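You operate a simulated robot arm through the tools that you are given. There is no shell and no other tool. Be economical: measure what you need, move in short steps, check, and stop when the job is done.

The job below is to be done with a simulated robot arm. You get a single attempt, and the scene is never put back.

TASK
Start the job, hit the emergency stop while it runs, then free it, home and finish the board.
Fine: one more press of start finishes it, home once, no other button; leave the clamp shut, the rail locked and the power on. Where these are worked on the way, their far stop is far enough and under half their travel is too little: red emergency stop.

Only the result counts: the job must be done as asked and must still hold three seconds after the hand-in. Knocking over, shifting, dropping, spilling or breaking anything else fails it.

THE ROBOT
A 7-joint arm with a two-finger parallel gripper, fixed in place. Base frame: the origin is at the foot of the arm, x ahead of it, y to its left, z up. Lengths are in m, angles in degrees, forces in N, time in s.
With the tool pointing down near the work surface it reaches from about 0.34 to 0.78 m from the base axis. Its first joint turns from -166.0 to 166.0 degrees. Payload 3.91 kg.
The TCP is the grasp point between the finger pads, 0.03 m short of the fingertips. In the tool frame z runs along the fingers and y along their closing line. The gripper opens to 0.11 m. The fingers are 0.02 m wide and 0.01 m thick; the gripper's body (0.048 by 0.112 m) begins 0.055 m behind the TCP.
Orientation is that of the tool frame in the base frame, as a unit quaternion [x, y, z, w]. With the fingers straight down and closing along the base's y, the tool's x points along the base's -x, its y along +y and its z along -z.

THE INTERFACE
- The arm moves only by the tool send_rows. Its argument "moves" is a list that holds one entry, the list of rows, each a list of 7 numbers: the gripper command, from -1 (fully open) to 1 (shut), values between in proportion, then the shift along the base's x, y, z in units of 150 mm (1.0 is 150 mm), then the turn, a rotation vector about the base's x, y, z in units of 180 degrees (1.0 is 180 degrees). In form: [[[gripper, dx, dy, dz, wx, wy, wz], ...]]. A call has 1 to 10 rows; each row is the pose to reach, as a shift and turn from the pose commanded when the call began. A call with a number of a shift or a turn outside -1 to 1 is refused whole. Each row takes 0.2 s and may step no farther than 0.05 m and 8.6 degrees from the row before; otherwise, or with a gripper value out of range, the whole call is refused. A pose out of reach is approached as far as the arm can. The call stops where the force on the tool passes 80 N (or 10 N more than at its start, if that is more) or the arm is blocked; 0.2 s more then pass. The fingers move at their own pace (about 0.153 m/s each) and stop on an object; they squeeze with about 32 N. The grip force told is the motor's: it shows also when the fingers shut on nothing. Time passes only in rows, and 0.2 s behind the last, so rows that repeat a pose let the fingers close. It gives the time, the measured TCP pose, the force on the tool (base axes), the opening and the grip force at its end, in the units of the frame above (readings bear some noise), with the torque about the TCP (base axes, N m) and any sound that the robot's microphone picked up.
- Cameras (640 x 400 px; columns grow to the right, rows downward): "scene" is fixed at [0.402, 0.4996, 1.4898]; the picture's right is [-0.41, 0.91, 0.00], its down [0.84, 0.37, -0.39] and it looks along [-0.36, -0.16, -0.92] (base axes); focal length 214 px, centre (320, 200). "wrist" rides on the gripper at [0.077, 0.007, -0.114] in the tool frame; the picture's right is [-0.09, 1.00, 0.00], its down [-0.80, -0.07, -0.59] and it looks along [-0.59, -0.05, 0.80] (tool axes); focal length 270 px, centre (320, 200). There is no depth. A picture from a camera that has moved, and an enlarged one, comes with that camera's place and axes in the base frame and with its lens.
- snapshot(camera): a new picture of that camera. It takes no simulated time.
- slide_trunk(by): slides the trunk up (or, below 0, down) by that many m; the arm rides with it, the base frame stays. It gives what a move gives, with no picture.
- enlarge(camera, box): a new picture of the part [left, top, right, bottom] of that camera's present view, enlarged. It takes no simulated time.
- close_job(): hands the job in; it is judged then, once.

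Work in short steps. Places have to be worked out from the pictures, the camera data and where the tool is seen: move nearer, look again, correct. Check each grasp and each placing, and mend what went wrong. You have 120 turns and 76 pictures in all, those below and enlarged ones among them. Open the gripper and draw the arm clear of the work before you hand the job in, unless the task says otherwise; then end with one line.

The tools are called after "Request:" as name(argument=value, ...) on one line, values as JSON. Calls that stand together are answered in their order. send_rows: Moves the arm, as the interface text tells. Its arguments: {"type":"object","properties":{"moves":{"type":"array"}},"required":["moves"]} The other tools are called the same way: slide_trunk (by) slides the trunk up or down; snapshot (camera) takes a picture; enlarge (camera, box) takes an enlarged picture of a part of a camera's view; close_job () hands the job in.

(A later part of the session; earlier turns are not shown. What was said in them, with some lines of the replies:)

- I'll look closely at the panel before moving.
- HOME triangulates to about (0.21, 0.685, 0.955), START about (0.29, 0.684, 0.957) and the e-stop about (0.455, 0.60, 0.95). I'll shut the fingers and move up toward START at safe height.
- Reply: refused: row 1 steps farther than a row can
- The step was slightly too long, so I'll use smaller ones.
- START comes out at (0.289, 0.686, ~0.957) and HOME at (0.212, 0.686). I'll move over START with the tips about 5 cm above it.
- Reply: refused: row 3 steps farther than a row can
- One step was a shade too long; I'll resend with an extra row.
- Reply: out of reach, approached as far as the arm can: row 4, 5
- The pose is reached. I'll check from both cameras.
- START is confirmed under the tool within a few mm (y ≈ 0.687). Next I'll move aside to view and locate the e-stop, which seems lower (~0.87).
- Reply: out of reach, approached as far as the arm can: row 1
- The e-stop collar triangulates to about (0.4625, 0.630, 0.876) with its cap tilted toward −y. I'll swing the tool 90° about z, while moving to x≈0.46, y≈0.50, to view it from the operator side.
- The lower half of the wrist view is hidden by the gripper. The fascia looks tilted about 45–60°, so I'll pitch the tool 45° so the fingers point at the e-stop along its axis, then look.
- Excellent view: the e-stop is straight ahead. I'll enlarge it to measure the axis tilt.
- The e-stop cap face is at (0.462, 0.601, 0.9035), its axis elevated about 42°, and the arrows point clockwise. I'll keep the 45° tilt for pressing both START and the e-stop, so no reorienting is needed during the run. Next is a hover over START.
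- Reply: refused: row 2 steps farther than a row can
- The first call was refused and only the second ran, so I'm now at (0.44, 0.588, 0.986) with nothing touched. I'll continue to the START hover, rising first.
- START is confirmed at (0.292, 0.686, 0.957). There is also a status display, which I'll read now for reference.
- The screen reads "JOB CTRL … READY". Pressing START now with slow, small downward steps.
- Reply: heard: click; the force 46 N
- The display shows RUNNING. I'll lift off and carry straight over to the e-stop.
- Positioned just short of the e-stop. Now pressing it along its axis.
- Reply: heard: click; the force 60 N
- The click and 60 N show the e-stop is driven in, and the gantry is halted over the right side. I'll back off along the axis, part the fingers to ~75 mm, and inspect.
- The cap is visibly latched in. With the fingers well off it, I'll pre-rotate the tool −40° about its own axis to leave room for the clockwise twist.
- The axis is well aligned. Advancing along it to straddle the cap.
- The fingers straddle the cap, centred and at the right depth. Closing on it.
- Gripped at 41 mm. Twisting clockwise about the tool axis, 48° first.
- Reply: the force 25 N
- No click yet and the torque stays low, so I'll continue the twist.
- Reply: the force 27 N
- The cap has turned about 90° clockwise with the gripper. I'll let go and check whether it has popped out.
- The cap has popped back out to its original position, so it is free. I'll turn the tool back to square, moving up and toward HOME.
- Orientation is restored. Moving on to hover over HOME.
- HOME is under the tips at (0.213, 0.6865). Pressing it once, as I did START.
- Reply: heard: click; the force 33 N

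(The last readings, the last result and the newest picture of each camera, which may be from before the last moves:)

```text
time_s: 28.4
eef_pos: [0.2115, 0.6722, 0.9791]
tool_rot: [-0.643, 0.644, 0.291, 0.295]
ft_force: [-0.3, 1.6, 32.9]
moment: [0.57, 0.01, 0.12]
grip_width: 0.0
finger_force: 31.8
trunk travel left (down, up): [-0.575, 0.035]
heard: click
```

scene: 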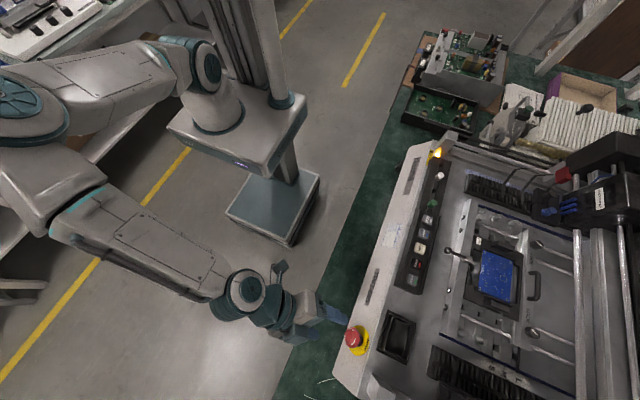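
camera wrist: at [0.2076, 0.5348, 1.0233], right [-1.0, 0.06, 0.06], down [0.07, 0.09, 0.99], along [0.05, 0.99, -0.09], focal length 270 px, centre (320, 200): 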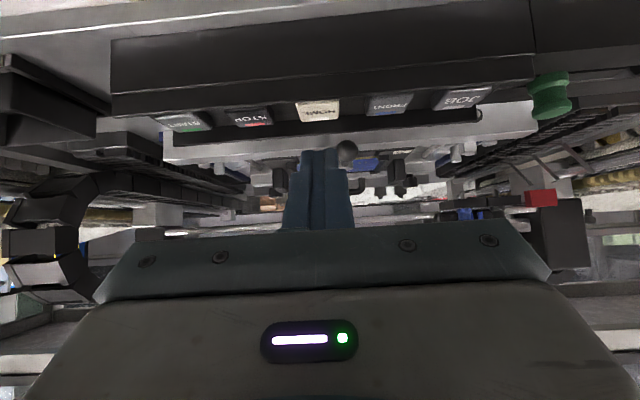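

HOME clicked. I'll lift off, return to the START hover and check the display.

Request:
send_rows(moves=[[[1, 0, 0, 0.21, 0, 0, 0], [1, 0.26, 0, 0.25, 0, 0, 0], [1, 0.525, 0, 0.25, 0, 0, 0], [1, 0.525, 0, 0.22, 0, 0, 0], [1, 0.525, 0, 0.22, 0, 0, 0]]])

Request:
snapshot(camera="wrist")

Request:
snapshot(camera="scene")

Request:
enlarge(camera="wrist", box=[0, 240, 130, 320])

```text
time_s: 29.6
eef_pos: [0.2921, 0.6729, 1.0064]
tool_rot: [0.646, -0.646, -0.288, -0.288]
ft_force: [-0.1, -0.1, 0.1]
moment: [0.0, -0.01, -0.01]
grip_width: 0.0002
finger_force: 32.7
trunk travel left (down, up): [-0.575, 0.035]
```

```text
34 pictures are left
camera wrist: at [0.2853, 0.5357, 1.0249], right [-1.0, 0.06, 0.06], down [0.07, 0.09, 0.99], along [0.05, 0.99, -0.09], focal length 270 px, centre (320, 200)
```

wrist: 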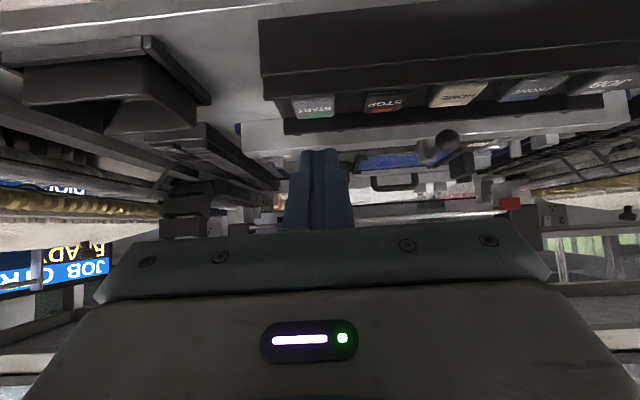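

```text
33 pictures are left
```

scene: 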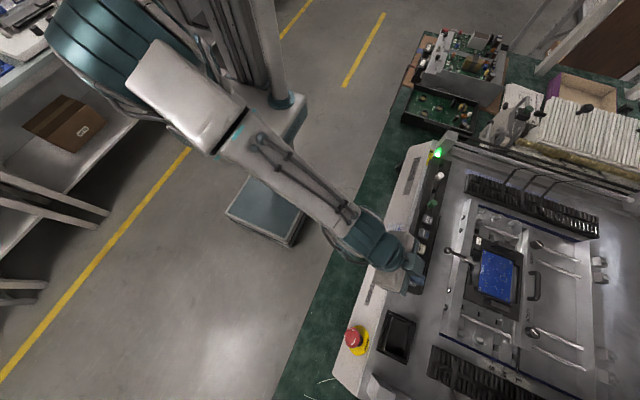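

```text
4.92 times, centred on (65, 280) of wrist
camera zoom: at [0.2853, 0.5357, 1.0249], right [-1.0, 0.06, 0.06], down [0.07, 0.09, 0.99], along [0.05, 0.99, -0.09], focal length 1331 px, centre (1575, -194)
```

zoom: 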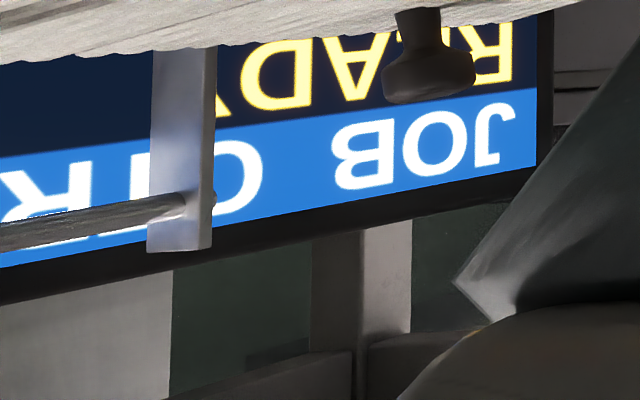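

Homed: gantry gone, lamp green, display READY. Now the last START press.

Request:
send_rows(moves=[[[1, 0, 0, -0.06, 0, 0, 0], [1, 0, 0, -0.12, 0, 0, 0], [1, 0, 0, -0.15, 0, 0, 0], [1, 0, 0, -0.18, 0, 0, 0], [1, 0, 0, -0.2, 0, 0, 0], [1, 0, 0, -0.22, 0, 0, 0]]])

Request:
enlarge(camera="wrist", box=[0, 240, 130, 320])

```text
time_s: 31.0
eef_pos: [0.2905, 0.6717, 0.9807]
tool_rot: [-0.644, 0.645, 0.29, 0.294]
ft_force: [-1.9, -3.6, 27.8]
moment: [0.38, 0.07, 0.14]
grip_width: 0.0002
finger_force: 32.5
trunk travel left (down, up): [-0.575, 0.035]
heard: click
```

```text
4.92 times, centred on (65, 280) of wrist
camera zoom: at [0.2837, 0.5349, 0.9967], right [-1.0, 0.06, 0.06], down [0.07, 0.08, 0.99], along [0.05, 1.0, -0.08], focal length 1331 px, centre (1575, -194)
```

zoom: 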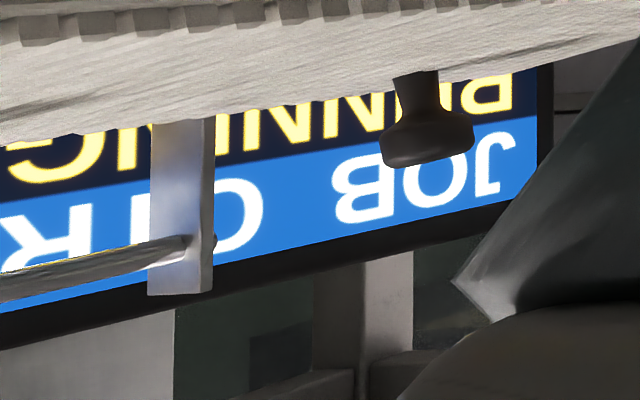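

RUNNING again. I'll lift clear, draw back and wait for it to finish.

Request:
send_rows(moves=[[[1, 0, -0.05, 0.25, 0, 0, 0], [1, 0, -0.3, 0.35, 0, 0, 0], [1, 0, -0.6, 0.35, 0, 0, 0], [-1, 0, -0.6, 0.35, 0, 0, 0], [-1, 0, -0.6, 0.35, 0, 0, 0], [-1, 0, -0.6, 0.35, 0, 0, 0], [-1, 0, -0.6, 0.35, 0, 0, 0], [-1, 0, -0.6, 0.35, 0, 0, 0], [-1, 0, -0.6, 0.35, 0, 0, 0], [-1, 0, -0.6, 0.35, 0, 0, 0]]])

Request:
snapshot(camera="scene")

Request:
snapshot(camera="wrist")

```text
time_s: 33.2
eef_pos: [0.2904, 0.5833, 1.0255]
tool_rot: [-0.645, 0.646, 0.288, 0.289]
ft_force: [0.6, -0.7, 0.5]
moment: [0.0, -0.03, 0.01]
grip_width: 0.1099
finger_force: 0.0
trunk travel left (down, up): [-0.575, 0.035]
```

```text
30 pictures are left
```

scene: 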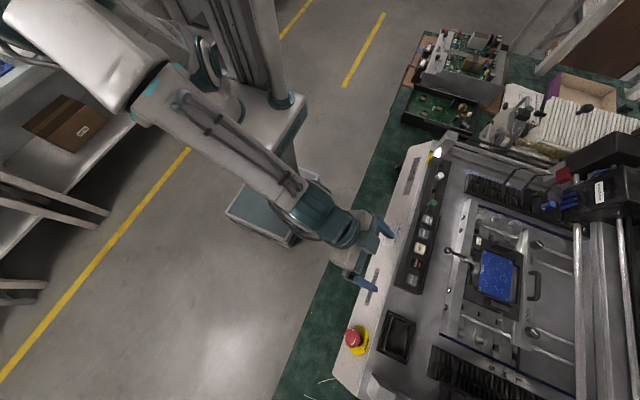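

```text
29 pictures are left
camera wrist: at [0.2841, 0.4452, 1.0432], right [-1.0, 0.06, 0.06], down [0.07, 0.09, 0.99], along [0.05, 0.99, -0.09], focal length 270 px, centre (320, 200)
```

wrist: 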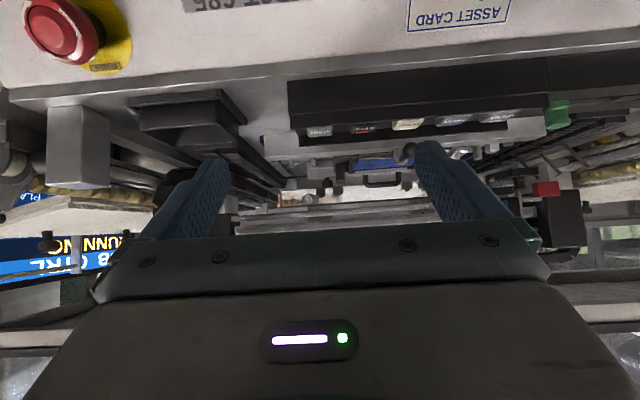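

Still running (white lamp). I'll retreat a bit more and let time pass.

Request:
send_rows(moves=[[[-1, 0, -0.25, 0.1, 0, 0, 0], [-1, 0, -0.5, 0.1, 0, 0, 0], [-1, 0, -0.5, 0.1, 0, 0, 0], [-1, 0, -0.5, 0.1, 0, 0, 0], [-1, 0, -0.5, 0.1, 0, 0, 0], [-1, 0, -0.5, 0.1, 0, 0, 0], [-1, 0, -0.5, 0.1, 0, 0, 0], [-1, 0, -0.5, 0.1, 0, 0, 0], [-1, 0, -0.5, 0.1, 0, 0, 0], [-1, 0, -0.5, 0.1, 0, 0, 0]]])

Request:
send_rows(moves=[[[-1, 0, 0, 0, 0, 0, 0], [-1, 0, 0, 0, 0, 0, 0], [-1, 0, 0, 0, 0, 0, 0], [-1, 0, 0, 0, 0, 0, 0], [-1, 0, 0, 0, 0, 0, 0], [-1, 0, 0, 0, 0, 0, 0], [-1, 0, 0, 0, 0, 0, 0], [-1, 0, 0, 0, 0, 0, 0], [-1, 0, 0, 0, 0, 0, 0], [-1, 0, 0, 0, 0, 0, 0]]])

Request:
snapshot(camera="scene")

Request:
snapshot(camera="wrist")

```text
time_s: 35.4
eef_pos: [0.2915, 0.5093, 1.0408]
tool_rot: [-0.645, 0.646, 0.288, 0.29]
ft_force: [0.5, -0.1, 0.0]
moment: [-0.01, 0.0, 0.03]
grip_width: 0.11
finger_force: 0.2
trunk travel left (down, up): [-0.575, 0.035]
```

```text
time_s: 37.6
eef_pos: [0.2909, 0.5089, 1.0415]
tool_rot: [-0.645, 0.646, 0.288, 0.29]
ft_force: [0.3, -0.1, -0.7]
moment: [0.02, -0.03, 0.0]
grip_width: 0.1099
finger_force: 0.0
trunk travel left (down, up): [-0.575, 0.035]
```

```text
28 pictures are left
```

scene: 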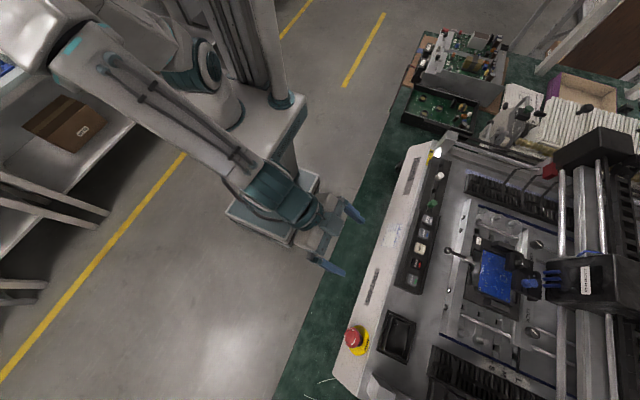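

```text
27 pictures are left
camera wrist: at [0.2841, 0.3719, 1.0582], right [-1.0, 0.06, 0.06], down [0.07, 0.09, 0.99], along [0.05, 0.99, -0.09], focal length 270 px, centre (320, 200)
```

wrist: 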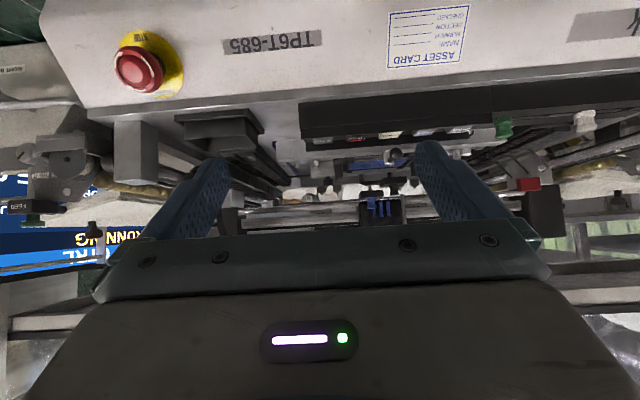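

The head is working the board. I'll keep waiting.

Request:
send_rows(moves=[[[-1, 0, 0, 0, 0, 0, 0], [-1, 0, 0, 0, 0, 0, 0], [-1, 0, 0, 0, 0, 0, 0], [-1, 0, 0, 0, 0, 0, 0], [-1, 0, 0, 0, 0, 0, 0], [-1, 0, 0, 0, 0, 0, 0], [-1, 0, 0, 0, 0, 0, 0], [-1, 0, 0, 0, 0, 0, 0], [-1, 0, 0, 0, 0, 0, 0], [-1, 0, 0, 0, 0, 0, 0]]])

Request:
send_rows(moves=[[[-1, 0, 0, 0, 0, 0, 0], [-1, 0, 0, 0, 0, 0, 0], [-1, 0, 0, 0, 0, 0, 0], [-1, 0, 0, 0, 0, 0, 0], [-1, 0, 0, 0, 0, 0, 0], [-1, 0, 0, 0, 0, 0, 0], [-1, 0, 0, 0, 0, 0, 0], [-1, 0, 0, 0, 0, 0, 0], [-1, 0, 0, 0, 0, 0, 0], [-1, 0, 0, 0, 0, 0, 0]]])

Request:
send_rows(moves=[[[-1, 0, 0, 0, 0, 0, 0], [-1, 0, 0, 0, 0, 0, 0], [-1, 0, 0, 0, 0, 0, 0], [-1, 0, 0, 0, 0, 0, 0], [-1, 0, 0, 0, 0, 0, 0], [-1, 0, 0, 0, 0, 0, 0], [-1, 0, 0, 0, 0, 0, 0], [-1, 0, 0, 0, 0, 0, 0], [-1, 0, 0, 0, 0, 0, 0], [-1, 0, 0, 0, 0, 0, 0]]])

Request:
snapshot(camera="scene")

Request:
snapshot(camera="wrist")

```text
time_s: 39.8
eef_pos: [0.291, 0.5096, 1.04]
tool_rot: [0.646, -0.645, -0.289, -0.289]
ft_force: [0.1, 0.7, -0.2]
moment: [0.01, -0.01, 0.0]
grip_width: 0.1098
finger_force: 0.1
trunk travel left (down, up): [-0.575, 0.035]
```

```text
time_s: 42.0
eef_pos: [0.2896, 0.5095, 1.0408]
tool_rot: [-0.645, 0.646, 0.288, 0.29]
ft_force: [0.1, 0.0, -0.8]
moment: [-0.05, -0.03, 0.0]
grip_width: 0.1101
finger_force: 0.1
trunk travel left (down, up): [-0.575, 0.035]
```

```text
time_s: 44.2
eef_pos: [0.2907, 0.5089, 1.0412]
tool_rot: [-0.645, 0.646, 0.288, 0.289]
ft_force: [-0.6, -0.3, 0.1]
moment: [0.01, -0.01, -0.01]
grip_width: 0.1102
finger_force: 0.1
trunk travel left (down, up): [-0.575, 0.035]
```

```text
26 pictures are left
```

scene: 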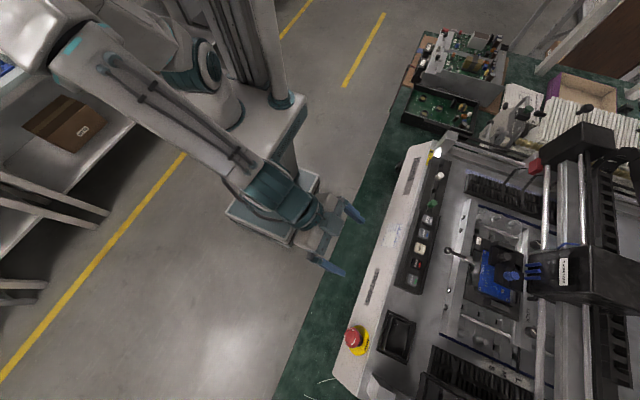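

```text
25 pictures are left
camera wrist: at [0.2841, 0.3719, 1.0582], right [-1.0, 0.06, 0.06], down [0.07, 0.09, 0.99], along [0.05, 0.99, -0.09], focal length 270 px, centre (320, 200)
```

wrist: 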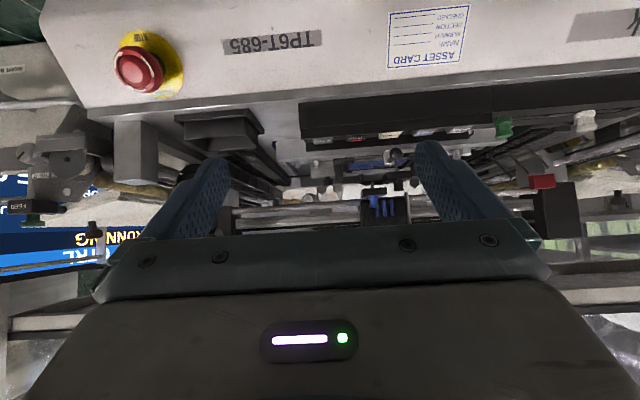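

Still running; I'll wait some more.

Request:
send_rows(moves=[[[-1, 0, 0, 0, 0, 0, 0], [-1, 0, 0, 0, 0, 0, 0], [-1, 0, 0, 0, 0, 0, 0], [-1, 0, 0, 0, 0, 0, 0], [-1, 0, 0, 0, 0, 0, 0], [-1, 0, 0, 0, 0, 0, 0], [-1, 0, 0, 0, 0, 0, 0], [-1, 0, 0, 0, 0, 0, 0], [-1, 0, 0, 0, 0, 0, 0], [-1, 0, 0, 0, 0, 0, 0]]])

Request:
send_rows(moves=[[[-1, 0, 0, 0, 0, 0, 0], [-1, 0, 0, 0, 0, 0, 0], [-1, 0, 0, 0, 0, 0, 0], [-1, 0, 0, 0, 0, 0, 0], [-1, 0, 0, 0, 0, 0, 0], [-1, 0, 0, 0, 0, 0, 0], [-1, 0, 0, 0, 0, 0, 0], [-1, 0, 0, 0, 0, 0, 0], [-1, 0, 0, 0, 0, 0, 0], [-1, 0, 0, 0, 0, 0, 0]]])

Request:
send_rows(moves=[[[-1, 0, 0, 0, 0, 0, 0], [-1, 0, 0, 0, 0, 0, 0], [-1, 0, 0, 0, 0, 0, 0], [-1, 0, 0, 0, 0, 0, 0], [-1, 0, 0, 0, 0, 0, 0], [-1, 0, 0, 0, 0, 0, 0], [-1, 0, 0, 0, 0, 0, 0], [-1, 0, 0, 0, 0, 0, 0], [-1, 0, 0, 0, 0, 0, 0], [-1, 0, 0, 0, 0, 0, 0]]])

Request:
send_rows(moves=[[[-1, 0, 0, 0, 0, 0, 0], [-1, 0, 0, 0, 0, 0, 0], [-1, 0, 0, 0, 0, 0, 0], [-1, 0, 0, 0, 0, 0, 0], [-1, 0, 0, 0, 0, 0, 0], [-1, 0, 0, 0, 0, 0, 0], [-1, 0, 0, 0, 0, 0, 0], [-1, 0, 0, 0, 0, 0, 0], [-1, 0, 0, 0, 0, 0, 0], [-1, 0, 0, 0, 0, 0, 0]]])

Request:
snapshot(camera="scene")

Request:
snapshot(camera="wrist")

```text
time_s: 46.4
eef_pos: [0.2903, 0.5102, 1.0416]
tool_rot: [-0.645, 0.646, 0.287, 0.29]
ft_force: [0.6, -0.2, 0.1]
moment: [-0.02, 0.04, -0.02]
grip_width: 0.1101
finger_force: 0.1
trunk travel left (down, up): [-0.575, 0.035]
```

```text
time_s: 48.6
eef_pos: [0.2898, 0.5097, 1.0406]
tool_rot: [0.646, -0.645, -0.288, -0.289]
ft_force: [-0.7, 0.7, 0.3]
moment: [-0.03, -0.05, 0.01]
grip_width: 0.1101
finger_force: 0.0
trunk travel left (down, up): [-0.575, 0.035]
```

```text
time_s: 50.8
eef_pos: [0.2904, 0.51, 1.0405]
tool_rot: [-0.645, 0.646, 0.288, 0.29]
ft_force: [-0.5, 0.5, -0.8]
moment: [0.03, -0.03, 0.01]
grip_width: 0.1101
finger_force: 0.1
trunk travel left (down, up): [-0.575, 0.035]
```

```text
time_s: 53.0
eef_pos: [0.2902, 0.5102, 1.0397]
tool_rot: [0.645, -0.645, -0.288, -0.289]
ft_force: [-0.4, -0.1, -0.1]
moment: [0.0, 0.0, -0.02]
grip_width: 0.1101
finger_force: 0.0
trunk travel left (down, up): [-0.575, 0.035]
```

```text
24 pictures are left
```

scene: 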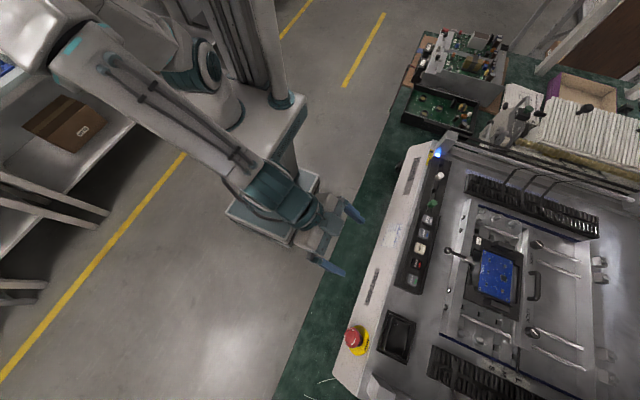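

```text
23 pictures are left
camera wrist: at [0.2841, 0.3719, 1.0582], right [-1.0, 0.06, 0.06], down [0.07, 0.09, 0.99], along [0.05, 0.99, -0.09], focal length 270 px, centre (320, 200)
```

wrist: 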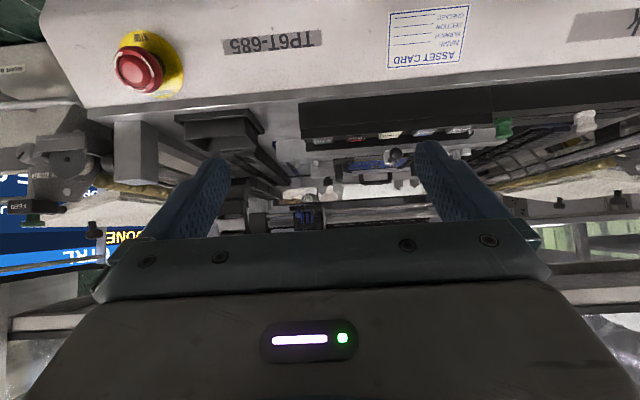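

The display reads DONE, the lamp is blue, the gantry is parked and the board is populated. The arm is clear with the gripper open, so I'm handing in.

Request:
close_job()

```text
The job is handed in.
```

The board is finished: I started the job, hit the emergency stop while it ran, twisted it free, pressed HOME once and START once more. The display reads DONE, and I pressed no other button and did not touch the clamp, rail lock or power.
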